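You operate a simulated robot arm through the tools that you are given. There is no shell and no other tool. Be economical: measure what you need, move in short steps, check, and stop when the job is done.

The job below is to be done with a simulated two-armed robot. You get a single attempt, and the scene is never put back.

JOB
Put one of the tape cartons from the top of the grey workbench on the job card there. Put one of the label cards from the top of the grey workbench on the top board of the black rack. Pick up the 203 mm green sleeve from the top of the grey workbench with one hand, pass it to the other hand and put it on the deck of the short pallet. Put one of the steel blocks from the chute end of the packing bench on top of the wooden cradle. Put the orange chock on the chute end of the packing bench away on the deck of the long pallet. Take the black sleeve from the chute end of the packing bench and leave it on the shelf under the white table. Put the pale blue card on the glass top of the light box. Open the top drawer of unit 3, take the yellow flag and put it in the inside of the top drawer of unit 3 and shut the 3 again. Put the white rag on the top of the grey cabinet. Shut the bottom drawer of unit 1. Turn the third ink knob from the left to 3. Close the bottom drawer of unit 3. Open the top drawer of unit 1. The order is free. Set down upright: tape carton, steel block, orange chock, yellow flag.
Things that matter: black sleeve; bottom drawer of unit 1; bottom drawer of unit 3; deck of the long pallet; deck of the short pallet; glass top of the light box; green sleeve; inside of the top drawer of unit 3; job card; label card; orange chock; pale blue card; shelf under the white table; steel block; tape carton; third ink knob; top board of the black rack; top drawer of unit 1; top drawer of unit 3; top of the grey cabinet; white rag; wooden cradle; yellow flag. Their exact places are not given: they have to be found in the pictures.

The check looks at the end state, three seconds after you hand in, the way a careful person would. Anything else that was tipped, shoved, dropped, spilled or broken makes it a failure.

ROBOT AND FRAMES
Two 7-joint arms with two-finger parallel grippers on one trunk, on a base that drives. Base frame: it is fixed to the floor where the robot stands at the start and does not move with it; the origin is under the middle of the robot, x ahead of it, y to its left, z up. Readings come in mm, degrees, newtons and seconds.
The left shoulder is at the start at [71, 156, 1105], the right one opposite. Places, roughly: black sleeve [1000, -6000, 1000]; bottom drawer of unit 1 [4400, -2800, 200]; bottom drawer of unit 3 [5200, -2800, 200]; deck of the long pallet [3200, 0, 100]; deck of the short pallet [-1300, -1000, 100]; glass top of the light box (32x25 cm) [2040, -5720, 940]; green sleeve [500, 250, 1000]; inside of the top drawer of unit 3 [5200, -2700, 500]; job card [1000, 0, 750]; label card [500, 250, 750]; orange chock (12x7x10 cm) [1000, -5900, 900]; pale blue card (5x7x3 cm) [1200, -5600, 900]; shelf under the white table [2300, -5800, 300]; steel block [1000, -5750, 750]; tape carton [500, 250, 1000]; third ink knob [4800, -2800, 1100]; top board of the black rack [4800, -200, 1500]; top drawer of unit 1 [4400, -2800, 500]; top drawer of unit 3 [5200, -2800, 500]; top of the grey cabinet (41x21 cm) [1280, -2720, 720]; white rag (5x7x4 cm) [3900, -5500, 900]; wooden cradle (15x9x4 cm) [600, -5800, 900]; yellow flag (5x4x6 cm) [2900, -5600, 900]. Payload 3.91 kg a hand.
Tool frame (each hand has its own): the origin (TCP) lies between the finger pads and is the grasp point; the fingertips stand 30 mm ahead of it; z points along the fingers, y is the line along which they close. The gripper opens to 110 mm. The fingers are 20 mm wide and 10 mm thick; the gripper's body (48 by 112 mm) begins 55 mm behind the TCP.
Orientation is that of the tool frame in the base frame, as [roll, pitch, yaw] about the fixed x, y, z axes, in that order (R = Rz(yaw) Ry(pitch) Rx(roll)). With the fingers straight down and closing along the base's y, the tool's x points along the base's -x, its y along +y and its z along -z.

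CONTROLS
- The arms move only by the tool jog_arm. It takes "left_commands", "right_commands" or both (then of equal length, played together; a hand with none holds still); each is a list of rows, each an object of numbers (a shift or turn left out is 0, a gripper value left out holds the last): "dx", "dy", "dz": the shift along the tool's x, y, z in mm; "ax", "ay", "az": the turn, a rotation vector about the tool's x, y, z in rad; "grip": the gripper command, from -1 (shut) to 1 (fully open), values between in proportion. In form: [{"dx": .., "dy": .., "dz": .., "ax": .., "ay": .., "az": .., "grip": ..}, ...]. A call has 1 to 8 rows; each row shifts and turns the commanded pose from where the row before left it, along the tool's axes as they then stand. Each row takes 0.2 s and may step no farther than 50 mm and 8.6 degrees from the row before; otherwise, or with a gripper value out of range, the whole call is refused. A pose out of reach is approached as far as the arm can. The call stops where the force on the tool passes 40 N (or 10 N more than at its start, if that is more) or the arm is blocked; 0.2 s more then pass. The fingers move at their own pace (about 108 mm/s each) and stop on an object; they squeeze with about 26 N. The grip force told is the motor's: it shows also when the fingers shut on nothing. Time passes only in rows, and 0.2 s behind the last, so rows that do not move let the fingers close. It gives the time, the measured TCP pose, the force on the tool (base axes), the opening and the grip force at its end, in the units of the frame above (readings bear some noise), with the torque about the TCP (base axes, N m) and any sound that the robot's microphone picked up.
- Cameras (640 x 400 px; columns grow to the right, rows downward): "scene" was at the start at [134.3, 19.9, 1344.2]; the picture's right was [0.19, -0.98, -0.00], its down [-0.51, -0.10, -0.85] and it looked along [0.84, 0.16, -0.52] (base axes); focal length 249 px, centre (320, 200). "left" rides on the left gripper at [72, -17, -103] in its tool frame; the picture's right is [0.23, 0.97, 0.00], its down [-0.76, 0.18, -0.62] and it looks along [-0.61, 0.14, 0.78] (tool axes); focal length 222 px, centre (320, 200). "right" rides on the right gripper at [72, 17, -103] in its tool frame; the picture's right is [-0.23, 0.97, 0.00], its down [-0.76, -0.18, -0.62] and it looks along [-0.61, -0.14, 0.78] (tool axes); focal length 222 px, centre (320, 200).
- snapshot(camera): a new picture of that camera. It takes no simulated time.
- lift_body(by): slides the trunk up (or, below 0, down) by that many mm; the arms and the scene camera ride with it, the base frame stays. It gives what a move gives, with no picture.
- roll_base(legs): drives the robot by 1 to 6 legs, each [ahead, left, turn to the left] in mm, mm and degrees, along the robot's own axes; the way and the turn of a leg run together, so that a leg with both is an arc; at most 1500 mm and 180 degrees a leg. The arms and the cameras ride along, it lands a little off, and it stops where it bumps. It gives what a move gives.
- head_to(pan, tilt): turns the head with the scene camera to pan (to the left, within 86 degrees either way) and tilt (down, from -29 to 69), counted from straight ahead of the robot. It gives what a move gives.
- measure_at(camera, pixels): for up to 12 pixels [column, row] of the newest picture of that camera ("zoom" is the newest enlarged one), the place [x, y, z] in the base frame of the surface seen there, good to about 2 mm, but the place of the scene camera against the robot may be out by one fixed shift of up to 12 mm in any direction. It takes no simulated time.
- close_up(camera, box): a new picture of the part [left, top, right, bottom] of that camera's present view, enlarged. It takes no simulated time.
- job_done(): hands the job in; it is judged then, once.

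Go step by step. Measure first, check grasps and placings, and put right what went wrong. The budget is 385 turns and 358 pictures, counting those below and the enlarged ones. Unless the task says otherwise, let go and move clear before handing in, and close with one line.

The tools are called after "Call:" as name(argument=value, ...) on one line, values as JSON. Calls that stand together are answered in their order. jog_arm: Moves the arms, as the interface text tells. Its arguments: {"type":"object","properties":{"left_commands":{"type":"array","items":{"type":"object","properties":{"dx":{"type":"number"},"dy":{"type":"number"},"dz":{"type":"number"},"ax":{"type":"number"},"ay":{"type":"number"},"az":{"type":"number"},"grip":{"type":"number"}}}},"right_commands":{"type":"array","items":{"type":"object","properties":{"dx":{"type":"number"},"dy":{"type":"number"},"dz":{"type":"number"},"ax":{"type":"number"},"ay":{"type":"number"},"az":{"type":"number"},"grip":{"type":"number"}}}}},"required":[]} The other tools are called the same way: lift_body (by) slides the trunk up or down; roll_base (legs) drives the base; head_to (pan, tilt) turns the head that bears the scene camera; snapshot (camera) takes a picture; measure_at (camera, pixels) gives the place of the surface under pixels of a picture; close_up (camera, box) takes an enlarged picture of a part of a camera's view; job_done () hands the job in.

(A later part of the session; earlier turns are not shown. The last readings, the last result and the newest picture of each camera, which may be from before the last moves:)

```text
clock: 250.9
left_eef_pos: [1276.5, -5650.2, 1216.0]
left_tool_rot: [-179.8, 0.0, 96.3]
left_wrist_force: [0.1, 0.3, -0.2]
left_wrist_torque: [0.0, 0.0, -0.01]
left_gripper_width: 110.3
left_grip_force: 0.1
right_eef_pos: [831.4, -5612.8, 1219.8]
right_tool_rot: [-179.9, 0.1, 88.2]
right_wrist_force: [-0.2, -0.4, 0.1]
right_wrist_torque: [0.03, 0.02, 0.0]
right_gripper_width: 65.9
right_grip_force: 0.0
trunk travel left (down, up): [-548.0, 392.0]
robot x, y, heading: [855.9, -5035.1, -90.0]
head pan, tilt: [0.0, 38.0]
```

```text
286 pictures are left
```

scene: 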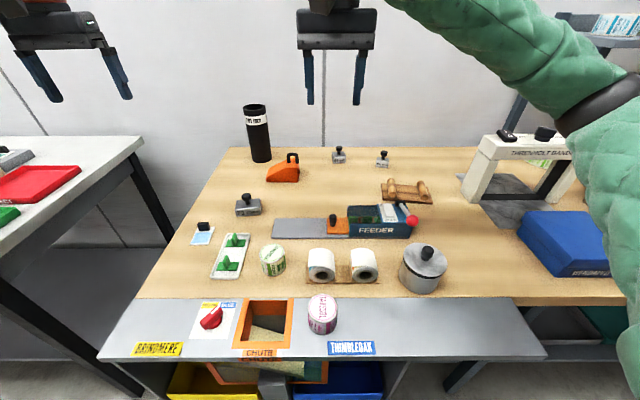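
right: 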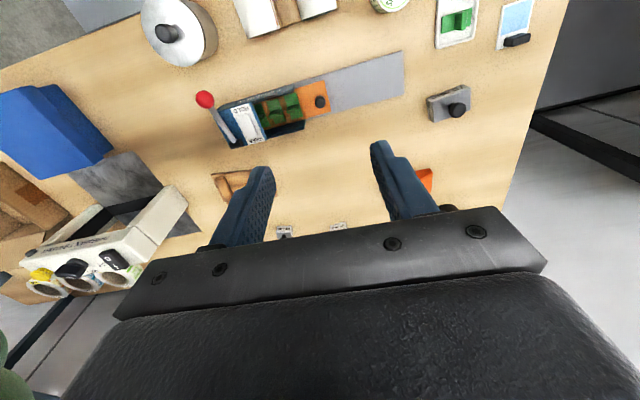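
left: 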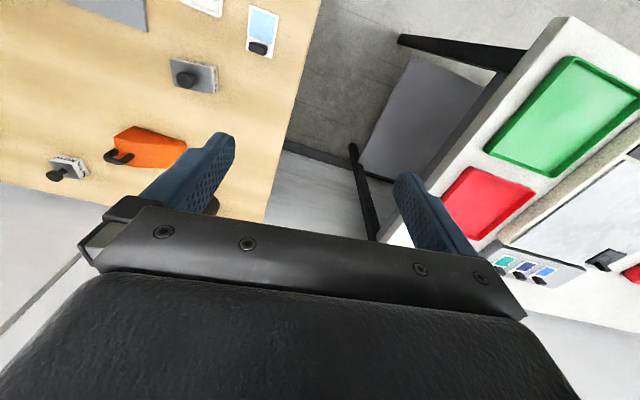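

Call:
close_up(camera="scene", box=[320, 130, 480, 230])

Call:
measure_at(camera="zoom", pixels=[[78, 75], [78, 110], [50, 125], [110, 125], [255, 85], [255, 110], [230, 145], [290, 145], [258, 245], [410, 280], [425, 190], [340, 250]])

```text
4.00 times, centred on (400, 180) of scene
```

zoom: 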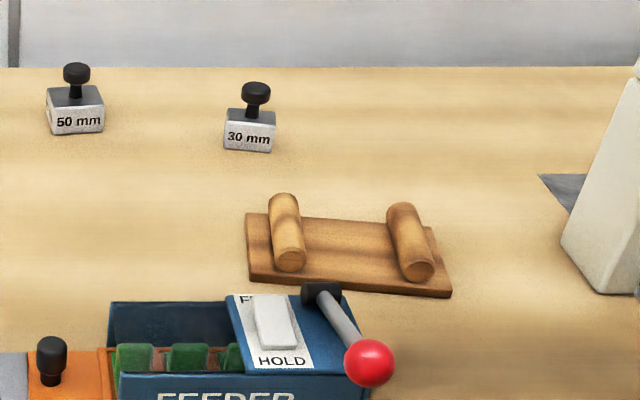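

```text
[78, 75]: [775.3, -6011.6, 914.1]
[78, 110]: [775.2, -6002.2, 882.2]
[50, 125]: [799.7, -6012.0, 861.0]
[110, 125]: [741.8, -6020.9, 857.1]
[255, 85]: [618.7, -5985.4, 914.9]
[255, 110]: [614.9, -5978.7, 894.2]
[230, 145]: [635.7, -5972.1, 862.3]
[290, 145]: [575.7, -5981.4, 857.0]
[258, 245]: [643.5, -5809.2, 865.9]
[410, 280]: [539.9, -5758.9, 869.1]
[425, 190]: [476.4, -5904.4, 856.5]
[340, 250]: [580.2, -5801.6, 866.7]
```

Cradle has two rollers with a gap ≈70 mm on a board; the 30 mm block fits easily between. Shift right 170 mm so the right hand can reach it.

Call:
roll_base(legs=[[15, -200, 0]])

Call:
jog_arm(right_commands=[{"dx": -40}, {"dx": -40}, {"dx": -40}, {"dx": -40}, {"dx": -40}, {"dx": -40}])

Call:
snapshot(camera="right")

```text
clock: 252.5
left_eef_pos: [1073.6, -5665.0, 1216.7]
left_tool_rot: [-179.9, 0.2, 96.2]
left_wrist_force: [-0.2, -0.2, 0.4]
left_wrist_torque: [-0.04, -0.04, 0.0]
left_gripper_width: 109.7
left_grip_force: 0.1
right_eef_pos: [630.4, -5627.6, 1219.0]
right_tool_rot: [-180.0, 0.1, 88.2]
right_wrist_force: [-0.7, 0.2, -0.3]
right_wrist_torque: [0.04, 0.01, -0.02]
right_gripper_width: 65.9
right_grip_force: 0.0
trunk travel left (down, up): [-548.0, 392.0]
robot x, y, heading: [656.0, -5047.7, -90.1]
head pan, tilt: [0.0, 38.0]
```

```text
clock: 253.9
left_eef_pos: [1075.1, -5666.5, 1214.0]
left_tool_rot: [-179.8, 0.1, 96.0]
left_wrist_force: [0.5, 1.0, -0.2]
left_wrist_torque: [0.0, 0.04, 0.04]
left_gripper_width: 110.1
left_grip_force: 0.1
right_eef_pos: [624.1, -5869.9, 1219.5]
right_tool_rot: [-179.8, 0.0, 88.1]
right_wrist_force: [0.4, -0.7, -0.1]
right_wrist_torque: [-0.01, 0.01, -0.02]
right_gripper_width: 65.9
right_grip_force: 0.1
trunk travel left (down, up): [-548.0, 392.0]
robot x, y, heading: [657.7, -5049.1, -90.1]
head pan, tilt: [0.0, 38.0]
```

```text
284 pictures are left
```

right: 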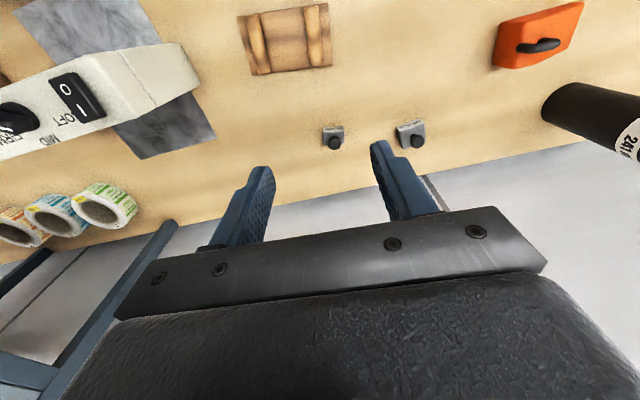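

Call:
close_up(camera="right", box=[230, 0, 390, 160])

Call:
measure_at(camera="right", pixels=[[332, 140], [338, 142], [323, 128], [343, 127], [256, 40], [315, 35], [285, 40], [267, 38], [304, 33], [240, 20], [327, 10], [333, 65]])

```text
2.50 times, centred on (310, 80) of right
```

zoom: 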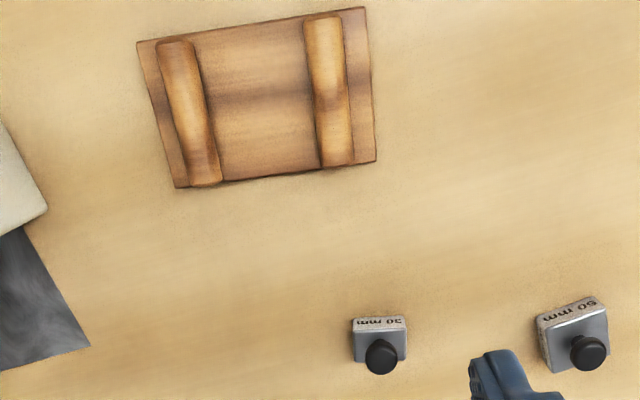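

```text
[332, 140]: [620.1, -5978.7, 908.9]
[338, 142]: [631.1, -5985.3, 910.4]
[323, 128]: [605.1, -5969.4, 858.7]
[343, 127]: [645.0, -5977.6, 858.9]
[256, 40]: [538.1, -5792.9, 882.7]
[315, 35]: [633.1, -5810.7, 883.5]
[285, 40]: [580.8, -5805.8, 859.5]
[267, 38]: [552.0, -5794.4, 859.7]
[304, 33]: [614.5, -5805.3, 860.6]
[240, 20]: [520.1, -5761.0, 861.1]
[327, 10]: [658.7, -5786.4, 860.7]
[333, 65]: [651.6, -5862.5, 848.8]
```

Knob centre ≈(624.5,-5983), top 910; cradle centre ≈(586,-5811), board top 860. Move over the block and go down.

Call:
jog_arm(right_commands=[{"dx": -40}, {"dx": -40, "dy": 4}, {"dx": -33}, {"dz": 50}, {"dz": 50}, {"dz": 50}, {"dz": 50}, {"dz": 40}])

Call:
snapshot(camera="right")

```text
clock: 255.7
left_eef_pos: [1074.7, -5666.9, 1214.7]
left_tool_rot: [-179.8, 0.0, 96.1]
left_wrist_force: [-0.4, -0.8, 0.3]
left_wrist_torque: [-0.02, 0.01, -0.03]
left_gripper_width: 110.1
left_grip_force: 0.1
right_eef_pos: [619.8, -5980.2, 980.4]
right_tool_rot: [-179.8, 0.1, 88.1]
right_wrist_force: [-0.3, 0.3, 0.2]
right_wrist_torque: [0.02, 0.01, -0.03]
right_gripper_width: 66.0
right_grip_force: 0.0
trunk travel left (down, up): [-548.0, 392.0]
robot x, y, heading: [655.3, -5048.0, -90.0]
head pan, tilt: [0.0, 38.0]
```

```text
282 pictures are left
```

right: 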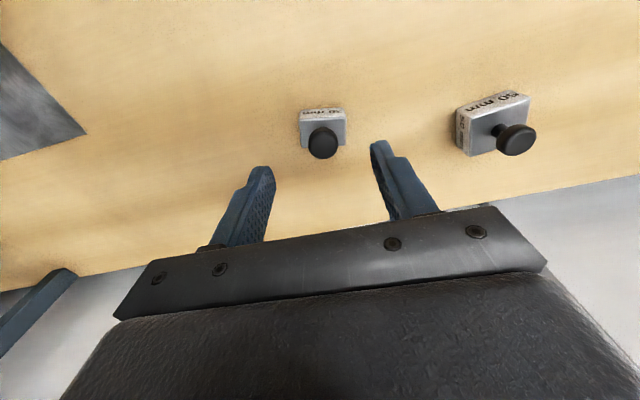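

Call:
measure_at(camera="right", pixels=[[322, 142], [311, 142], [335, 142], [323, 133], [322, 155], [303, 122], [343, 122], [324, 112]])

```text
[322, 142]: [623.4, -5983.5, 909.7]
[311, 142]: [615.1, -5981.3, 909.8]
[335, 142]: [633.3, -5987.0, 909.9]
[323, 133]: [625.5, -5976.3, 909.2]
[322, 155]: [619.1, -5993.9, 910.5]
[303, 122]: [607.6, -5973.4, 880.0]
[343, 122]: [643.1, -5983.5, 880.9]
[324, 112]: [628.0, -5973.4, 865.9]
```

Fine. Adjust by (+4,-4), lower to TCP z 917 and close on the knob.

Call:
jog_arm(right_commands=[{"dx": -4, "dy": 4, "dz": 20}, {"dz": 42}, {"grip": -1}, {"grip": -1}, {"grip": -1}, {"dz": -40}, {"dz": -40}, {"dz": -20}])

Call:
snapshot(camera="right")

```text
clock: 257.5
left_eef_pos: [1074.8, -5666.4, 1215.1]
left_tool_rot: [-179.8, 0.1, 96.1]
left_wrist_force: [0.3, -0.5, -0.7]
left_wrist_torque: [0.02, 0.04, -0.01]
left_gripper_width: 110.1
left_grip_force: 0.1
right_eef_pos: [626.5, -5984.1, 1016.9]
right_tool_rot: [-179.8, -0.2, 88.1]
right_wrist_force: [-0.3, -0.4, -0.4]
right_wrist_torque: [0.02, -0.01, 0.03]
right_gripper_width: 0.0
right_grip_force: 25.6
trunk travel left (down, up): [-548.0, 392.0]
robot x, y, heading: [658.0, -5044.8, -90.1]
head pan, tilt: [0.0, 38.0]
```

```text
281 pictures are left
```

right: 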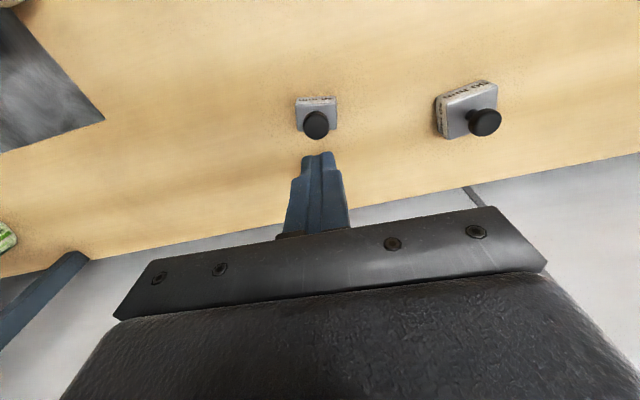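

The fingers closed on nothing (width 0); the block still stands. Re-measure the knob.

Call:
measure_at(camera="right", pixels=[[316, 122], [307, 122], [326, 122], [316, 115], [316, 130], [299, 108], [335, 106], [316, 137]])

Call:
close_up(camera="right", box=[276, 80, 372, 140])

```text
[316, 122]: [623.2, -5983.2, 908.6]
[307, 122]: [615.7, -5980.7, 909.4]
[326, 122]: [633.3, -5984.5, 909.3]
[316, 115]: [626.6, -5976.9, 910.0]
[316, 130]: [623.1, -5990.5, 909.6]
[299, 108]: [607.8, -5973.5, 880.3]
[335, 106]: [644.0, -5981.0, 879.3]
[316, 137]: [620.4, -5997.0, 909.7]
```

```text
6.67 times, centred on (324, 110) of right
```

zoom: 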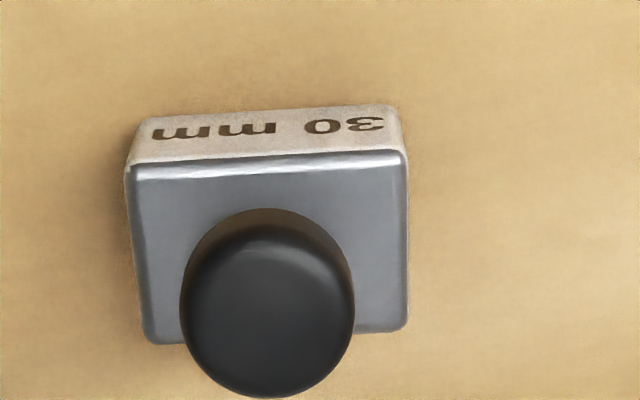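

Position was right but the pads probably slid off the rounded knob. Go deeper (TCP z≈912) and check the width before lifting.

Call:
jog_arm(right_commands=[{"grip": 0.2, "dx": -3, "dy": -1}, {"grip": 0.2}, {"dz": 40}, {"dz": 40}, {"dz": 25}, {}, {"grip": -1}, {"grip": -1}])

Call:
jog_arm(right_commands=[{"grip": -1}])

```text
clock: 259.3
left_eef_pos: [1078.2, -5654.6, 1221.5]
left_tool_rot: [-179.6, 0.8, 96.1]
left_wrist_force: [-1.9, 0.5, 0.6]
left_wrist_torque: [0.01, -0.07, 0.0]
left_gripper_width: 110.0
left_grip_force: 0.1
right_eef_pos: [627.5, -5983.2, 941.0]
right_tool_rot: [-179.9, 1.7, 88.1]
right_wrist_force: [2.7, 12.6, -36.4]
right_wrist_torque: [-1.15, 0.26, -0.01]
right_gripper_width: 0.0
right_grip_force: 26.2
trunk travel left (down, up): [-548.0, 392.0]
robot x, y, heading: [654.2, -5045.5, -90.3]
head pan, tilt: [0.0, 38.0]
```

```text
clock: 259.7
left_eef_pos: [1079.0, -5653.3, 1221.5]
left_tool_rot: [-179.5, 0.7, 96.1]
left_wrist_force: [-0.4, -0.5, 1.2]
left_wrist_torque: [0.0, -0.07, 0.0]
left_gripper_width: 109.7
left_grip_force: 0.0
right_eef_pos: [626.5, -5982.7, 940.8]
right_tool_rot: [-179.8, 1.7, 88.1]
right_wrist_force: [2.8, 11.7, -33.6]
right_wrist_torque: [-1.02, 0.27, 0.01]
right_gripper_width: 0.0
right_grip_force: 26.1
trunk travel left (down, up): [-548.0, 392.0]
robot x, y, heading: [657.2, -5051.4, -90.3]
head pan, tilt: [0.0, 38.0]
```

The hand is stopping at z≈941 — something else (arm) is resting on an obstacle. Look.

Call:
jog_arm(right_commands=[{"dz": -30}, {"dz": -40}])

Call:
head_to(pan=-30, tilt=35)

Call:
snapshot(camera="scene")

```text
clock: 260.3
left_eef_pos: [1075.2, -5664.3, 1214.2]
left_tool_rot: [-179.7, 0.2, 96.2]
left_wrist_force: [-0.6, 0.1, 0.0]
left_wrist_torque: [-0.04, 0.01, -0.02]
left_gripper_width: 110.1
left_grip_force: 0.1
right_eef_pos: [625.3, -5986.3, 981.4]
right_tool_rot: [-179.6, 0.0, 88.3]
right_wrist_force: [0.4, 0.5, 0.1]
right_wrist_torque: [0.0, 0.03, 0.0]
right_gripper_width: 0.1
right_grip_force: 26.0
trunk travel left (down, up): [-548.0, 392.0]
robot x, y, heading: [654.5, -5046.2, -90.0]
head pan, tilt: [0.0, 38.0]
```

```text
clock: 261.2
left_eef_pos: [1075.3, -5666.2, 1215.9]
left_tool_rot: [-179.8, 0.1, 96.1]
left_wrist_force: [0.2, -0.3, 0.0]
left_wrist_torque: [-0.02, 0.0, -0.04]
left_gripper_width: 110.1
left_grip_force: 0.1
right_eef_pos: [624.0, -5987.7, 984.4]
right_tool_rot: [-179.7, 0.1, 88.1]
right_wrist_force: [0.8, 0.1, -0.4]
right_wrist_torque: [0.0, 0.0, -0.02]
right_gripper_width: 0.0
right_grip_force: 26.1
trunk travel left (down, up): [-548.0, 392.0]
robot x, y, heading: [657.9, -5048.6, -90.2]
head pan, tilt: [-30.0, 35.0]
```

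```text
279 pictures are left
```

scene: 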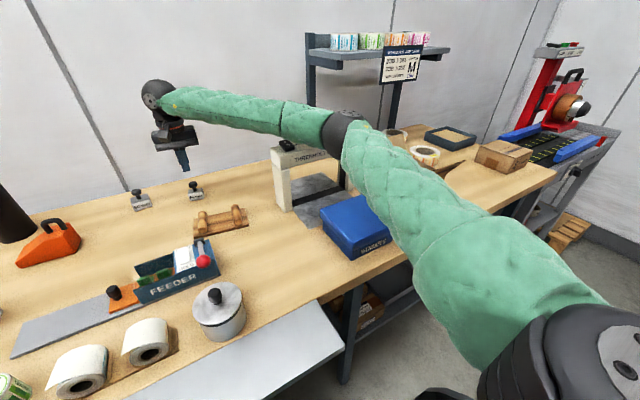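

The elbow came down on the white sealer. Raise the trunk 250 mm so the elbow stays high, and check the sealer closely.

Call:
lift_body(by=250)

Call:
close_up(camera="scene", box=[180, 130, 420, 290])

```text
clock: 263.8
left_eef_pos: [1074.2, -5665.9, 1465.8]
left_tool_rot: [-179.8, 0.1, 96.2]
left_wrist_force: [-0.1, 0.1, 0.1]
left_wrist_torque: [0.02, 0.0, -0.01]
left_gripper_width: 110.3
left_grip_force: 0.1
right_eef_pos: [624.8, -5988.7, 1233.4]
right_tool_rot: [-179.7, 0.1, 88.2]
right_wrist_force: [-0.3, -0.3, 1.1]
right_wrist_torque: [-0.03, -0.02, -0.01]
right_gripper_width: 0.0
right_grip_force: 26.7
trunk travel left (down, up): [-798.0, 142.0]
robot x, y, heading: [658.3, -5052.7, -90.0]
head pan, tilt: [-30.0, 35.0]
```

```text
2.50 times, centred on (300, 210) of scene
```

zoom: 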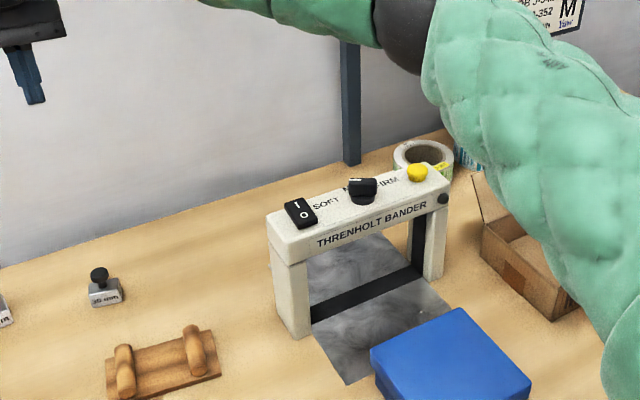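

Nothing seems displaced. Open and descend again on the knob with the trunk raised.

Call:
jog_arm(right_commands=[{"grip": 0.2, "dz": 45}, {"dz": 45}, {"dz": 45}, {"dz": 45}, {"dz": 45}, {"dz": 45}, {"dz": 26}])

Call:
jog_arm(right_commands=[{"dz": 22}, {}, {"grip": -1}, {"grip": -1}, {"grip": -1}])

```text
clock: 265.4
left_eef_pos: [1074.2, -5665.6, 1465.9]
left_tool_rot: [-179.8, 0.0, 96.1]
left_wrist_force: [0.1, 0.3, 0.2]
left_wrist_torque: [0.01, 0.01, -0.04]
left_gripper_width: 109.9
left_grip_force: 0.2
right_eef_pos: [622.8, -5989.7, 938.9]
right_tool_rot: [-179.8, 0.1, 88.2]
right_wrist_force: [0.3, 0.0, -0.5]
right_wrist_torque: [-0.01, 0.03, 0.02]
right_gripper_width: 65.9
right_grip_force: 0.0
trunk travel left (down, up): [-798.0, 142.0]
robot x, y, heading: [657.2, -5047.1, -90.3]
head pan, tilt: [-30.0, 35.0]
```

```text
clock: 266.6
left_eef_pos: [1075.0, -5665.8, 1467.0]
left_tool_rot: [-179.7, 0.0, 96.2]
left_wrist_force: [-0.1, -0.4, -0.5]
left_wrist_torque: [0.0, 0.02, -0.02]
left_gripper_width: 110.1
left_grip_force: 0.1
right_eef_pos: [622.6, -5988.4, 916.2]
right_tool_rot: [-179.9, 0.1, 88.1]
right_wrist_force: [-0.4, 0.7, 1.2]
right_wrist_torque: [0.01, -0.05, -0.01]
right_gripper_width: 24.8
right_grip_force: 26.2
trunk travel left (down, up): [-798.0, 142.0]
robot x, y, heading: [656.5, -5048.0, -90.1]
head pan, tilt: [-30.0, 35.0]
```

Knob gripped (24.8 mm). Lift 65 mm and carry to above the cradle.

Call:
jog_arm(right_commands=[{"dz": -35}, {"dz": -35}, {"dx": 35.4, "dy": -8.6}, {"dx": 35.4, "dy": -8.6}, {"dx": 35.4, "dy": -8.6}, {"dx": 35.4, "dy": -8.6}, {"dx": 35.4, "dy": -8.6}])

Call:
snapshot(camera="right")

Call:
snapshot(camera="scene")

```text
clock: 268.2
left_eef_pos: [1073.6, -5665.4, 1464.6]
left_tool_rot: [-179.7, 0.0, 96.1]
left_wrist_force: [0.5, 0.3, 0.8]
left_wrist_torque: [-0.04, -0.02, -0.02]
left_gripper_width: 110.1
left_grip_force: 0.1
right_eef_pos: [589.3, -5808.8, 984.8]
right_tool_rot: [-179.9, 0.0, 88.0]
right_wrist_force: [-0.3, 0.1, -0.9]
right_wrist_torque: [0.02, 0.02, 0.04]
right_gripper_width: 24.8
right_grip_force: 25.6
trunk travel left (down, up): [-798.0, 142.0]
robot x, y, heading: [654.8, -5046.1, -90.2]
head pan, tilt: [-30.0, 35.0]
```

```text
277 pictures are left
```

right: 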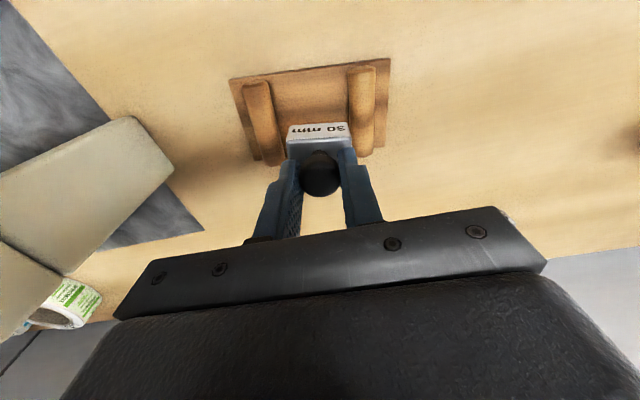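

```text
276 pictures are left
```

scene: 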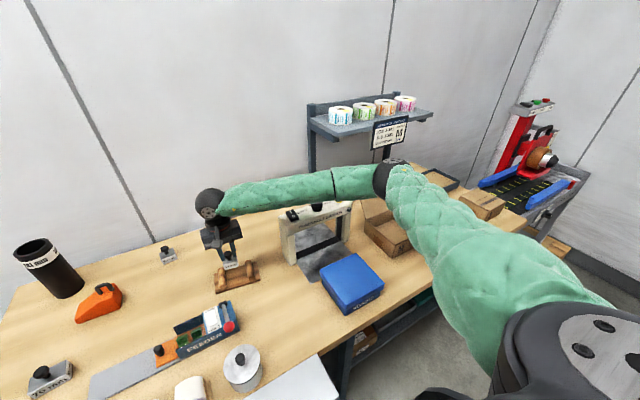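

The forearm passes close over the sealer; measure both, and the block/roller alignment in the right camera.

Call:
measure_at(camera="scene", pixels=[[300, 190], [300, 198], [320, 190], [293, 215], [320, 215], [345, 205], [340, 180], [385, 180]])

Call:
measure_at(camera="right", pixels=[[288, 133], [345, 130], [257, 110], [360, 100], [250, 88], [270, 140], [348, 85], [372, 130], [310, 95], [235, 82], [388, 62], [378, 150]])

```text
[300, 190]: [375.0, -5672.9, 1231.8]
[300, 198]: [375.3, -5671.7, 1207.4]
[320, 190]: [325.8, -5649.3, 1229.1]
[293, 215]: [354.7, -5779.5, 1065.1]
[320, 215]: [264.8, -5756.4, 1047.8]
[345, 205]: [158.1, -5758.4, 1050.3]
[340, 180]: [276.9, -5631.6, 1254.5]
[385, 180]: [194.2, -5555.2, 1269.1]
```

```text
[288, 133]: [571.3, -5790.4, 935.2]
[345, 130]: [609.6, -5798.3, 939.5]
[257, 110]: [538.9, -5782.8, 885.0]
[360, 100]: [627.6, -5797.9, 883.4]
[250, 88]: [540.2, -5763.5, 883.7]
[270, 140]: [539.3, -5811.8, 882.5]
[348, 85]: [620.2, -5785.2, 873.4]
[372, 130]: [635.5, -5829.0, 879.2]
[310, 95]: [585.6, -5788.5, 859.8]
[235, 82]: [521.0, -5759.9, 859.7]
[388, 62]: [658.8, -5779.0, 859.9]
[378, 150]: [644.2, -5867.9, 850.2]
```

Clearances fine. Shift (-4,-4) mm and lower onto the cradle board.

Call:
jog_arm(right_commands=[{"dx": -4, "dy": -4, "dz": 20}, {"dz": 20}, {"dz": 10}, {"dz": 5}, {"dz": 4}])

Call:
snapshot(camera="right")

```text
clock: 269.4
left_eef_pos: [1074.3, -5666.4, 1465.5]
left_tool_rot: [-179.8, 0.2, 96.1]
left_wrist_force: [-0.8, 0.9, -0.7]
left_wrist_torque: [0.0, -0.01, 0.0]
left_gripper_width: 109.9
left_grip_force: 0.0
right_eef_pos: [583.9, -5815.0, 927.0]
right_tool_rot: [-179.8, 0.0, 88.2]
right_wrist_force: [0.5, -0.3, -2.1]
right_wrist_torque: [0.0, 0.01, -0.02]
right_gripper_width: 24.9
right_grip_force: 26.1
trunk travel left (down, up): [-798.0, 142.0]
robot x, y, heading: [659.4, -5048.7, -90.1]
head pan, tilt: [-30.0, 35.0]
```

```text
275 pictures are left
```

right: 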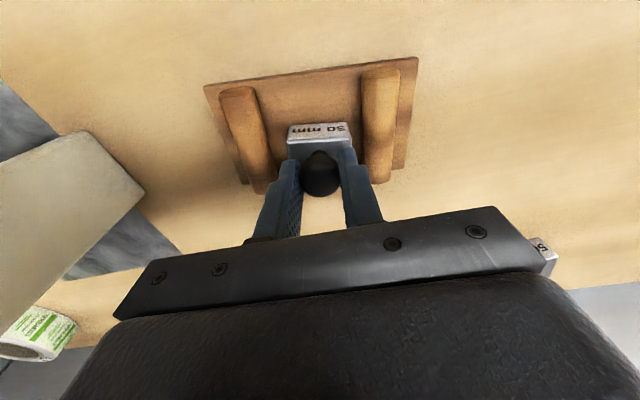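

Well between the rollers. Lower the last millimetres until contact.

Call:
jog_arm(right_commands=[{"dz": 2}, {"dz": 2}, {"dz": 2}, {}])

```text
clock: 270.4
left_eef_pos: [1073.9, -5663.7, 1467.3]
left_tool_rot: [-179.9, 0.2, 96.2]
left_wrist_force: [1.2, -0.4, 0.6]
left_wrist_torque: [0.0, -0.05, 0.02]
left_gripper_width: 110.1
left_grip_force: 0.0
right_eef_pos: [583.0, -5813.8, 924.2]
right_tool_rot: [-179.9, 0.1, 88.1]
right_wrist_force: [-5.7, -5.9, 27.9]
right_wrist_torque: [-0.11, 0.12, 0.02]
right_gripper_width: 25.5
right_grip_force: 26.4
trunk travel left (down, up): [-798.0, 142.0]
robot x, y, heading: [657.0, -5047.1, -90.6]
head pan, tilt: [-30.0, 35.0]
```

Contact (28 N). Release, rise and check.

Call:
jog_arm(right_commands=[{"grip": -0.3}, {"grip": 0.1}, {"dz": -45}, {"dz": -45}, {"dz": -45}, {"dz": -45}])

Call:
snapshot(camera="right")

```text
clock: 271.8
left_eef_pos: [1075.2, -5664.3, 1466.8]
left_tool_rot: [-179.8, 0.1, 96.2]
left_wrist_force: [-0.5, -0.8, -0.2]
left_wrist_torque: [-0.01, 0.02, -0.04]
left_gripper_width: 109.9
left_grip_force: 0.0
right_eef_pos: [583.0, -5813.5, 1103.5]
right_tool_rot: [-179.8, 0.1, 88.1]
right_wrist_force: [0.1, -1.0, -0.2]
right_wrist_torque: [-0.02, -0.04, 0.0]
right_gripper_width: 60.6
right_grip_force: 0.0
trunk travel left (down, up): [-798.0, 142.0]
robot x, y, heading: [654.2, -5046.9, -90.3]
head pan, tilt: [-30.0, 35.0]
```

```text
274 pictures are left
```

right: 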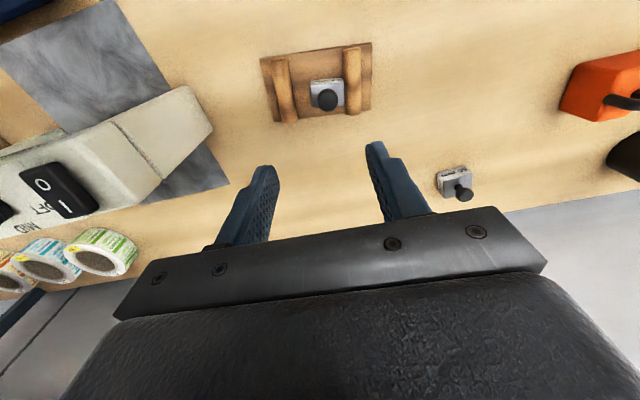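

The block sits flat on the cradle. Next: left hand takes the black sleeve (tilted grasp), right takes the pale blue card. Retract the right hand, tilt the left, and shift left.

Call:
jog_arm(right_commands=[{"dx": 35, "dz": -20}, {"dx": 35, "dz": -20}, {"dx": 35, "dz": -20}, {"dx": 35, "dz": -20}, {"dx": 35, "dz": -20}, {"dx": 30, "dz": -20}, {}, {}], left_commands=[{"ay": -0.115}, {"ay": -0.115}, {"ay": -0.115}, {"ay": -0.115}, {"ay": -0.115}, {"ay": -0.115}, {"ay": -0.115}, {"ay": -0.115}])

Call:
roll_base(legs=[[0, 300, 0]])

Call:
head_to(pan=10, tilt=38)

Call:
snapshot(camera="scene")

Call:
snapshot(camera="left")

```text
clock: 273.6
left_eef_pos: [1074.3, -5663.8, 1466.2]
left_tool_rot: [-179.7, 52.8, 96.3]
left_wrist_force: [-0.6, -0.2, -0.2]
left_wrist_torque: [0.02, -0.01, 0.02]
left_gripper_width: 110.1
left_grip_force: 0.1
right_eef_pos: [589.7, -5608.4, 1220.4]
right_tool_rot: [-179.7, 0.1, 88.1]
right_wrist_force: [0.2, 0.7, 0.1]
right_wrist_torque: [0.01, 0.0, -0.01]
right_gripper_width: 60.5
right_grip_force: 0.0
trunk travel left (down, up): [-798.0, 142.0]
robot x, y, heading: [658.1, -5047.5, -90.2]
head pan, tilt: [-30.0, 35.0]
```

```text
clock: 275.6
left_eef_pos: [1369.4, -5668.0, 1466.2]
left_tool_rot: [-179.9, 52.7, 96.4]
left_wrist_force: [-0.6, -0.2, -0.1]
left_wrist_torque: [-0.01, -0.01, 0.01]
left_gripper_width: 109.8
left_grip_force: 0.1
right_eef_pos: [882.8, -5609.1, 1221.6]
right_tool_rot: [-179.9, 0.1, 88.0]
right_wrist_force: [-0.3, 0.0, -0.3]
right_wrist_torque: [0.01, -0.03, -0.02]
right_gripper_width: 60.4
right_grip_force: 0.1
trunk travel left (down, up): [-798.0, 142.0]
robot x, y, heading: [953.8, -5053.0, -90.2]
head pan, tilt: [-30.0, 35.0]
```

```text
clock: 276.7
left_eef_pos: [1368.8, -5666.8, 1466.2]
left_tool_rot: [-179.6, 52.8, 96.3]
left_wrist_force: [-0.3, -0.6, 0.0]
left_wrist_torque: [-0.02, 0.01, -0.04]
left_gripper_width: 110.1
left_grip_force: 0.0
right_eef_pos: [881.8, -5608.9, 1220.6]
right_tool_rot: [-179.9, 0.2, 88.0]
right_wrist_force: [-0.2, 0.0, 0.4]
right_wrist_torque: [0.02, 0.0, 0.04]
right_gripper_width: 60.5
right_grip_force: 0.0
trunk travel left (down, up): [-798.0, 142.0]
robot x, y, heading: [951.6, -5052.4, -90.4]
head pan, tilt: [10.0, 38.0]
```

```text
273 pictures are left
```

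scene: 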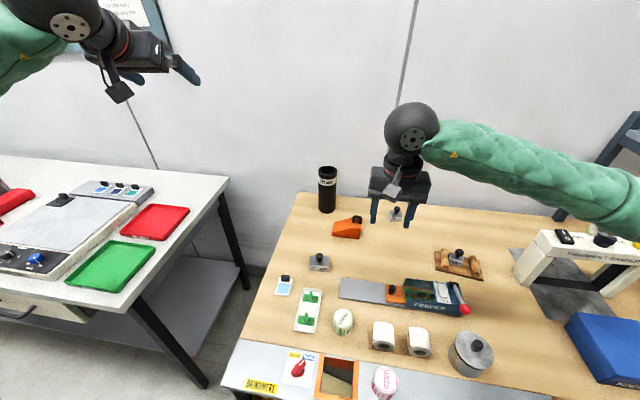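

```text
272 pictures are left
```

left: 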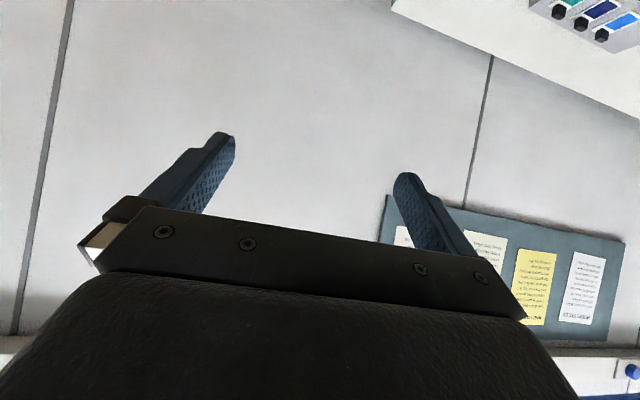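

Measure the sleeve rim and the card in the scene picture.

Call:
close_up(camera="scene", box=[260, 155, 380, 305])

Call:
measure_at(camera="scene", pixels=[[327, 166], [319, 171], [336, 171], [327, 175], [328, 190], [327, 210], [320, 195], [335, 195], [286, 278], [282, 290], [352, 222], [345, 230]])

```text
2.67 times, centred on (320, 230) of scene
```

zoom: 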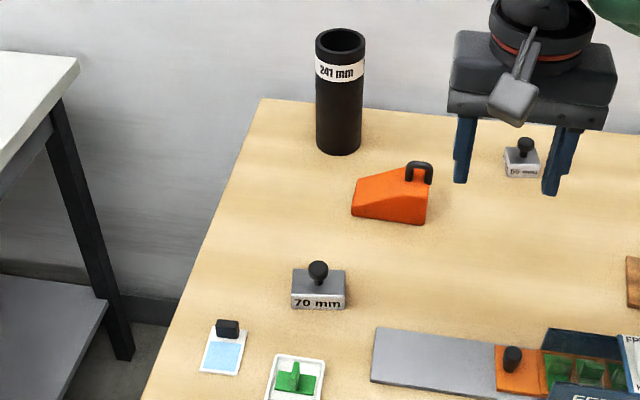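

```text
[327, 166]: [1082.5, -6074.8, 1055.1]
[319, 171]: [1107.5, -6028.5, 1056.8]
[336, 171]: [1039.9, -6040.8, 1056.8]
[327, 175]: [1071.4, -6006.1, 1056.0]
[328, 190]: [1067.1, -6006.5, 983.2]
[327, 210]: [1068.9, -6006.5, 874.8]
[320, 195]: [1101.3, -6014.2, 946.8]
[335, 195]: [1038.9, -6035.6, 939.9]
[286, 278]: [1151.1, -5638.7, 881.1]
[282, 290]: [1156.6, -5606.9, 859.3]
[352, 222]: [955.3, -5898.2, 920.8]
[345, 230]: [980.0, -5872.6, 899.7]
```

Sleeve axis ≈(1069,-6047), rim ≈1049. Bring the left hand to a standoff 150 mm in front along the tilted approach.

Call:
jog_arm(left_commands=[{"dx": 14.5, "dy": -28.3, "dz": 34.6}, {"dx": 14.5, "dy": -28.3, "dz": 34.6}, {"dx": 14.5, "dy": -28.3, "dz": 34.6}, {"dx": 14.5, "dy": -28.3, "dz": 34.6}, {"dx": 14.5, "dy": -28.3, "dz": 34.6}, {"dx": 14.5, "dy": -28.3, "dz": 34.6}])

Call:
jog_arm(left_commands=[{"dx": 14.5, "dy": -28.3, "dz": 34.6}, {"dx": 14.5, "dy": -28.3, "dz": 34.6}, {"dx": 14.5, "dy": -28.3, "dz": 34.6}, {"dx": 14.5, "dy": -28.3, "dz": 34.6}, {"dx": 14.5, "dy": -28.3, "dz": 34.6}, {"dx": 14.5, "dy": -28.3, "dz": 34.6}])

Call:
snapshot(camera="left")

```text
clock: 278.1
left_eef_pos: [1210.8, -5797.5, 1272.2]
left_tool_rot: [-179.7, 52.8, 96.2]
left_wrist_force: [-0.8, 0.0, -0.5]
left_wrist_torque: [0.0, -0.02, 0.0]
left_gripper_width: 109.7
left_grip_force: 0.0
right_eef_pos: [883.9, -5610.8, 1218.8]
right_tool_rot: [-179.8, 0.0, 88.1]
right_wrist_force: [-0.5, -1.1, -0.3]
right_wrist_torque: [0.01, -0.01, 0.01]
right_gripper_width: 60.5
right_grip_force: 0.0
trunk travel left (down, up): [-798.0, 142.0]
robot x, y, heading: [952.4, -5048.8, -90.1]
head pan, tilt: [10.0, 38.0]
```

```text
clock: 279.5
left_eef_pos: [1054.7, -5929.2, 1075.7]
left_tool_rot: [-179.9, 52.8, 96.4]
left_wrist_force: [0.3, -0.8, 0.6]
left_wrist_torque: [0.0, 0.01, 0.01]
left_gripper_width: 109.9
left_grip_force: 0.0
right_eef_pos: [883.7, -5610.1, 1219.5]
right_tool_rot: [-179.9, 0.0, 88.0]
right_wrist_force: [-1.4, -0.1, -0.2]
right_wrist_torque: [0.02, -0.01, 0.04]
right_gripper_width: 60.3
right_grip_force: 0.1
trunk travel left (down, up): [-798.0, 142.0]
robot x, y, heading: [951.6, -5047.2, -90.4]
head pan, tilt: [10.0, 38.0]
```

```text
270 pictures are left
```

left: 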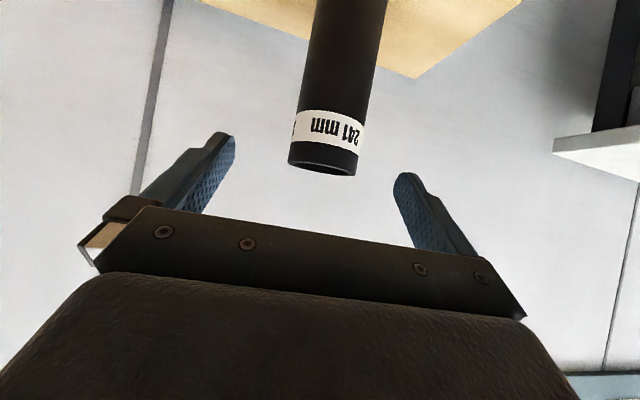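

Call:
measure_at(camera="left", pixels=[[290, 163], [357, 172], [300, 110], [367, 118], [322, 172], [340, 60], [310, 40], [378, 40]])

```text
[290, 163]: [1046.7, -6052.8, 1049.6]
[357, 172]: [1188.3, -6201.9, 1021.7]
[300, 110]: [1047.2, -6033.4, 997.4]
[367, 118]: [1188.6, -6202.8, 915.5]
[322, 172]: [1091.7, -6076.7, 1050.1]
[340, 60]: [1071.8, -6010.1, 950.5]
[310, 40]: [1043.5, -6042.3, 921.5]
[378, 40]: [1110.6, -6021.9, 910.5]
```

Refined axis ≈(1078,-6043). Advance along the tool and grip.

Call:
jog_arm(left_commands=[{"dx": 1, "dy": 10, "dz": 30}, {"dx": 1, "dz": 40}, {"dx": 0.5, "dz": 40}, {"dz": 37}, {"grip": -1}, {"grip": -1}, {"grip": -1}])

Call:
snapshot(camera="left")

```text
clock: 281.1
left_eef_pos: [1076.7, -6041.8, 990.8]
left_tool_rot: [-179.7, 53.0, 96.4]
left_wrist_force: [4.8, 0.4, 14.0]
left_wrist_torque: [-0.65, -0.51, 0.19]
left_gripper_width: 74.6
left_grip_force: 25.9
right_eef_pos: [883.6, -5609.3, 1221.4]
right_tool_rot: [-180.0, 0.2, 88.0]
right_wrist_force: [0.1, 0.2, -0.5]
right_wrist_torque: [-0.02, 0.01, 0.04]
right_gripper_width: 60.5
right_grip_force: 0.1
trunk travel left (down, up): [-798.0, 142.0]
robot x, y, heading: [955.1, -5052.0, -90.1]
head pan, tilt: [10.0, 38.0]
```

```text
269 pictures are left
```

left: 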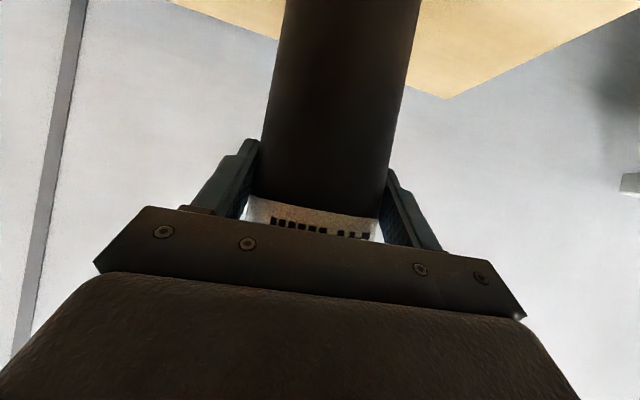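

Gripped (74.6 mm). Lift it straight up and check.

Call:
jog_arm(left_commands=[{"dx": -24, "dz": -18}, {"dx": -32, "dz": -24}, {"dx": -36, "dz": -27}, {"dx": -36, "dz": -27}, {"dx": -36, "dz": -27}, {"dx": -36, "dz": -27}])

Call:
snapshot(camera="scene")

```text
clock: 282.5
left_eef_pos: [1077.2, -6038.7, 1237.9]
left_tool_rot: [-179.7, 52.8, 96.3]
left_wrist_force: [0.0, -0.4, -5.5]
left_wrist_torque: [0.04, -0.02, -0.01]
left_gripper_width: 74.9
left_grip_force: 26.4
right_eef_pos: [884.3, -5608.5, 1221.3]
right_tool_rot: [-180.0, 0.1, 88.0]
right_wrist_force: [-0.5, 0.4, 0.6]
right_wrist_torque: [0.02, -0.02, 0.01]
right_gripper_width: 60.5
right_grip_force: 0.1
trunk travel left (down, up): [-798.0, 142.0]
robot x, y, heading: [954.7, -5048.8, -90.4]
head pan, tilt: [10.0, 38.0]
```

```text
268 pictures are left
```

scene: 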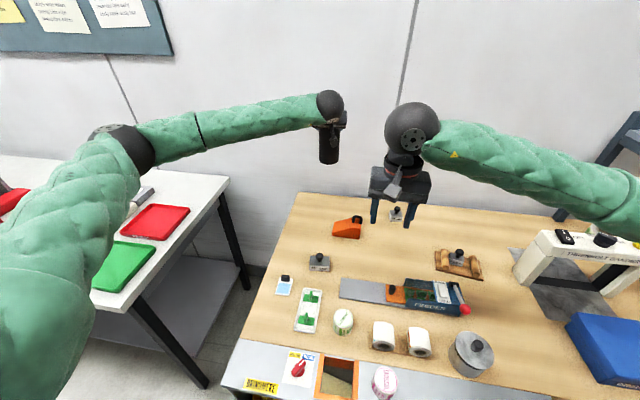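

Sleeve held. Draw the left hand back over to the right side (+x) and shift the base left so the right hand can take the card.

Call:
jog_arm(left_commands=[{"dx": 13.6, "dy": 30.9, "dz": -28.2}, {"dx": 13.6, "dy": 30.9, "dz": -28.2}, {"dx": 13.6, "dy": 30.9, "dz": -28.2}, {"dx": 13.6, "dy": 30.9, "dz": -28.2}, {"dx": 13.6, "dy": 30.9, "dz": -28.2}, {"dx": 13.6, "dy": 30.9, "dz": -28.2}, {"dx": 13.6, "dy": 30.9, "dz": -28.2}, {"dx": 13.6, "dy": 30.9, "dz": -28.2}])

Call:
roll_base(legs=[[0, 260, 0]])

Call:
snapshot(camera="right")

```text
clock: 284.3
left_eef_pos: [1299.2, -5772.5, 1285.4]
left_tool_rot: [-179.6, 52.9, 96.3]
left_wrist_force: [0.5, 0.4, -3.6]
left_wrist_torque: [0.05, 0.0, 0.0]
left_gripper_width: 74.7
left_grip_force: 26.3
right_eef_pos: [884.8, -5608.9, 1221.5]
right_tool_rot: [-179.9, 0.2, 87.9]
right_wrist_force: [0.6, 0.6, 0.1]
right_wrist_torque: [-0.04, 0.04, -0.01]
right_gripper_width: 60.7
right_grip_force: 0.1
trunk travel left (down, up): [-798.0, 142.0]
robot x, y, heading: [955.2, -5054.9, -90.2]
head pan, tilt: [10.0, 38.0]
```

```text
clock: 286.2
left_eef_pos: [1559.6, -5775.2, 1285.0]
left_tool_rot: [-179.7, 52.9, 96.2]
left_wrist_force: [-0.9, -0.4, -4.3]
left_wrist_torque: [0.02, -0.01, 0.02]
left_gripper_width: 74.7
left_grip_force: 26.0
right_eef_pos: [1145.4, -5612.9, 1221.0]
right_tool_rot: [-179.9, 0.2, 88.1]
right_wrist_force: [0.0, 1.8, -0.9]
right_wrist_torque: [-0.04, 0.02, -0.01]
right_gripper_width: 60.5
right_grip_force: 0.1
trunk travel left (down, up): [-798.0, 142.0]
robot x, y, heading: [1215.9, -5055.0, -90.5]
head pan, tilt: [10.0, 38.0]
```

```text
267 pictures are left
```

right: 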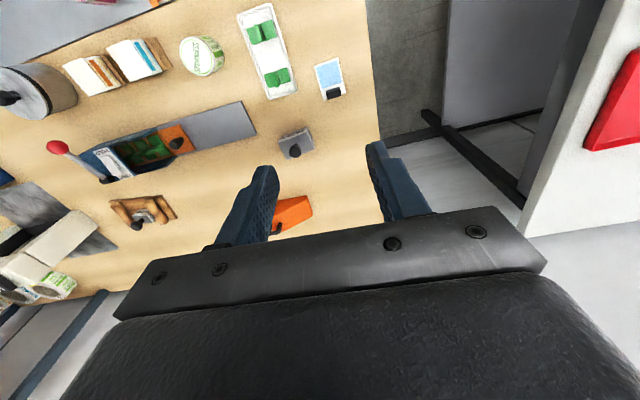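

Call:
close_up(camera="right", box=[290, 45, 370, 110])

Call:
measure_at(camera="right", pixels=[[333, 92], [327, 95], [340, 90], [334, 97], [333, 88], [323, 65], [338, 60], [331, 75], [350, 100]])

```text
6.15 times, centred on (330, 78) of right
```

zoom: 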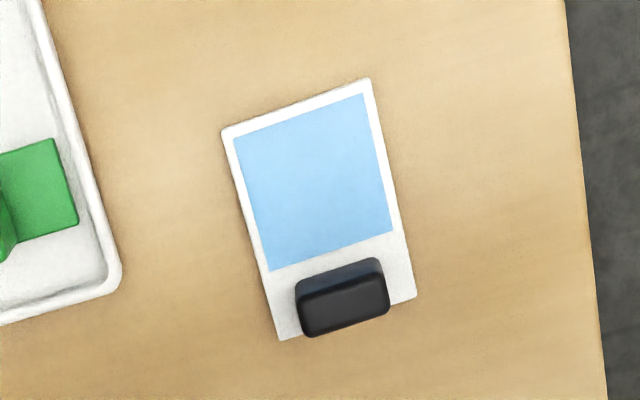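

```text
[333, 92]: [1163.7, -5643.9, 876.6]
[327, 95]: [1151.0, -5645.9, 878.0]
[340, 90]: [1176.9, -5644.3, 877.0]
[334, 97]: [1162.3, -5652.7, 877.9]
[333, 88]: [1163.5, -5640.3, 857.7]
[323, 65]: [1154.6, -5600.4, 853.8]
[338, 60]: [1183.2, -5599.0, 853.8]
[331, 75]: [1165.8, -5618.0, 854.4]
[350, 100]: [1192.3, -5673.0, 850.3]
```

Knob centre ≈(1163.5,-5648), top 877. Descend and grip.

Call:
jog_arm(right_commands=[{"dx": -35, "dy": 19}, {"dz": 48}, {"dz": 48}, {"dz": 48}, {"dz": 48}, {"dz": 48}, {"dz": 48}, {"dz": 46}])

Call:
jog_arm(right_commands=[{"dz": 3}, {"grip": -1}, {"grip": -1}, {"dz": -45}, {"dz": -45}, {"dz": -45}, {"dz": -45}])

Call:
snapshot(camera="right")

```text
clock: 288.0
left_eef_pos: [1560.5, -5775.3, 1284.9]
left_tool_rot: [-179.7, 52.8, 96.3]
left_wrist_force: [-0.3, 0.2, -4.1]
left_wrist_torque: [0.06, -0.01, -0.01]
left_gripper_width: 74.6
left_grip_force: 25.8
right_eef_pos: [1162.8, -5646.2, 885.9]
right_tool_rot: [-179.9, 0.2, 88.0]
right_wrist_force: [-0.6, -0.6, 0.7]
right_wrist_torque: [0.0, -0.01, 0.01]
right_gripper_width: 60.6
right_grip_force: 0.0
trunk travel left (down, up): [-798.0, 142.0]
robot x, y, heading: [1216.0, -5050.7, -90.4]
head pan, tilt: [10.0, 38.0]
```

```text
clock: 289.6
left_eef_pos: [1559.3, -5774.5, 1283.2]
left_tool_rot: [-179.5, 52.8, 96.4]
left_wrist_force: [-0.2, 0.3, -4.8]
left_wrist_torque: [0.08, -0.01, -0.03]
left_gripper_width: 74.6
left_grip_force: 25.7
right_eef_pos: [1162.1, -5647.2, 1062.1]
right_tool_rot: [-179.8, 0.1, 88.0]
right_wrist_force: [-0.9, -0.1, 0.2]
right_wrist_torque: [-0.02, 0.01, 0.01]
right_gripper_width: 45.1
right_grip_force: 26.3
trunk travel left (down, up): [-798.0, 142.0]
robot x, y, heading: [1214.1, -5048.3, -90.3]
head pan, tilt: [10.0, 38.0]
```

```text
265 pictures are left
```

right: 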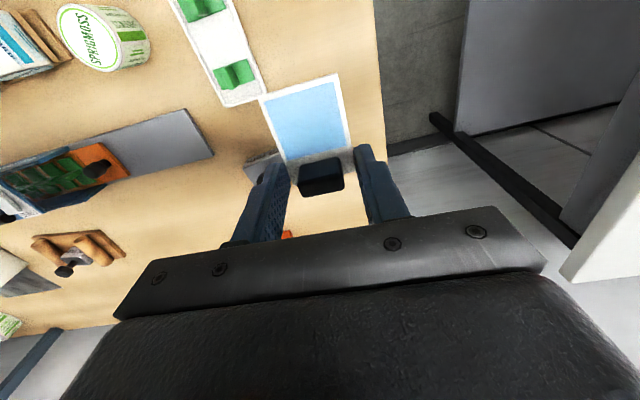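

The fingers hold the card by its side edges (45 mm), secure and level. Rise and move over to the white table.

Call:
jog_arm(right_commands=[{"dz": -40, "dx": 25}, {"dz": -40, "dx": 25}, {"dz": -20, "dx": 25}])

Call:
roll_base(legs=[[30, 0, 0.4], [0, 880, 0]])

Call:
head_to(pan=0, tilt=38)

Call:
snapshot(camera="scene")

Call:
snapshot(camera="right")

```text
clock: 290.4
left_eef_pos: [1559.9, -5774.7, 1283.9]
left_tool_rot: [-179.7, 52.7, 96.4]
left_wrist_force: [0.4, 0.2, -4.2]
left_wrist_torque: [0.03, 0.01, -0.02]
left_gripper_width: 74.6
left_grip_force: 26.0
right_eef_pos: [1167.0, -5570.4, 1163.2]
right_tool_rot: [-179.8, 0.0, 88.0]
right_wrist_force: [1.0, -0.6, -0.4]
right_wrist_torque: [-0.02, 0.01, 0.0]
right_gripper_width: 44.9
right_grip_force: 26.1
trunk travel left (down, up): [-798.0, 142.0]
robot x, y, heading: [1216.1, -5052.7, -90.2]
head pan, tilt: [10.0, 38.0]
```

```text
clock: 295.4
left_eef_pos: [2441.8, -5798.0, 1283.3]
left_tool_rot: [-179.7, 52.8, 96.8]
left_wrist_force: [-0.5, 0.6, -4.7]
left_wrist_torque: [0.04, 0.02, -0.03]
left_gripper_width: 74.4
left_grip_force: 26.0
right_eef_pos: [2047.1, -5599.8, 1163.3]
right_tool_rot: [-179.8, 0.1, 88.5]
right_wrist_force: [-0.3, 0.2, 0.5]
right_wrist_torque: [0.0, 0.02, -0.01]
right_gripper_width: 44.5
right_grip_force: 26.0
trunk travel left (down, up): [-798.0, 142.0]
robot x, y, heading: [2090.3, -5081.5, -89.6]
head pan, tilt: [10.0, 38.0]
```

```text
clock: 296.2
left_eef_pos: [2443.2, -5798.3, 1284.1]
left_tool_rot: [-179.7, 52.8, 96.9]
left_wrist_force: [-0.1, 0.1, -4.4]
left_wrist_torque: [0.05, 0.01, 0.02]
left_gripper_width: 74.6
left_grip_force: 25.9
right_eef_pos: [2048.1, -5599.0, 1163.1]
right_tool_rot: [-179.9, 0.1, 88.6]
right_wrist_force: [-0.2, -0.6, -0.3]
right_wrist_torque: [-0.02, 0.0, 0.01]
right_gripper_width: 44.3
right_grip_force: 25.9
trunk travel left (down, up): [-798.0, 142.0]
robot x, y, heading: [2090.2, -5078.6, -89.8]
head pan, tilt: [0.0, 38.0]
```

```text
264 pictures are left
```

scene: 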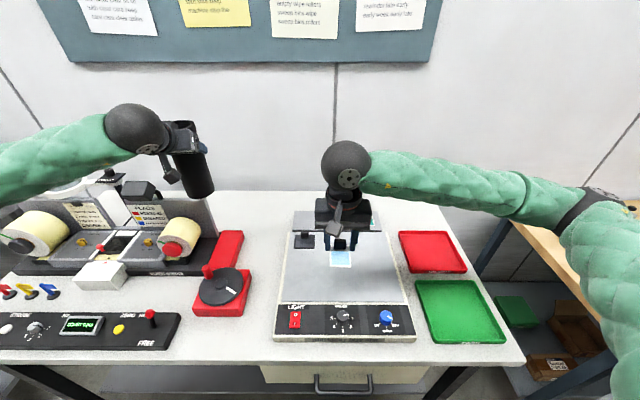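

```text
263 pictures are left
```

right: 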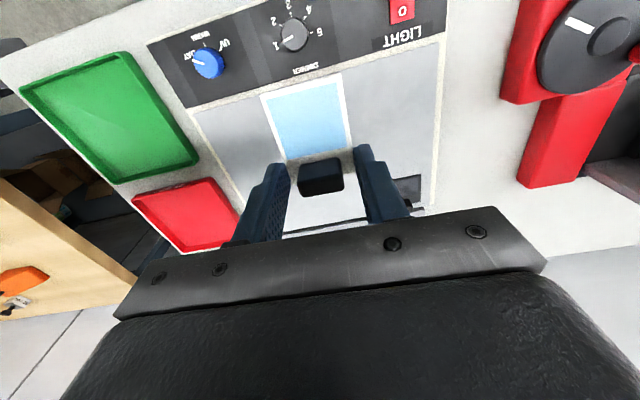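

Glass of the light box lies right below. Measure it.

Call:
measure_at(camera="right", pixels=[[205, 120], [245, 170], [380, 80], [435, 50], [420, 160], [395, 120], [300, 215], [410, 190], [240, 95]])

Call:
measure_at(camera="scene", pixels=[[285, 300], [405, 300], [290, 235], [385, 235], [320, 290], [303, 242], [340, 258]])

```text
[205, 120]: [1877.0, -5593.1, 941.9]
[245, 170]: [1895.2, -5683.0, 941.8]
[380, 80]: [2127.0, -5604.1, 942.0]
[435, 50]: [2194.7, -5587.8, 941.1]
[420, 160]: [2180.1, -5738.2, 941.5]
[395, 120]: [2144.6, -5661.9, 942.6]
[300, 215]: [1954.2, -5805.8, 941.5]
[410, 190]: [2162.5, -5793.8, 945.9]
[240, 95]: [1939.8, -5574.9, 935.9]
```

```text
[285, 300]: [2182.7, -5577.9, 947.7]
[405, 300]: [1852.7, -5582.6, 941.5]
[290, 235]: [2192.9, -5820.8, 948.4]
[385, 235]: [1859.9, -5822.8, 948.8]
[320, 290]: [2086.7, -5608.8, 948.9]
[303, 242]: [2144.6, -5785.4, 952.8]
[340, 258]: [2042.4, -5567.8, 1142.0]
```

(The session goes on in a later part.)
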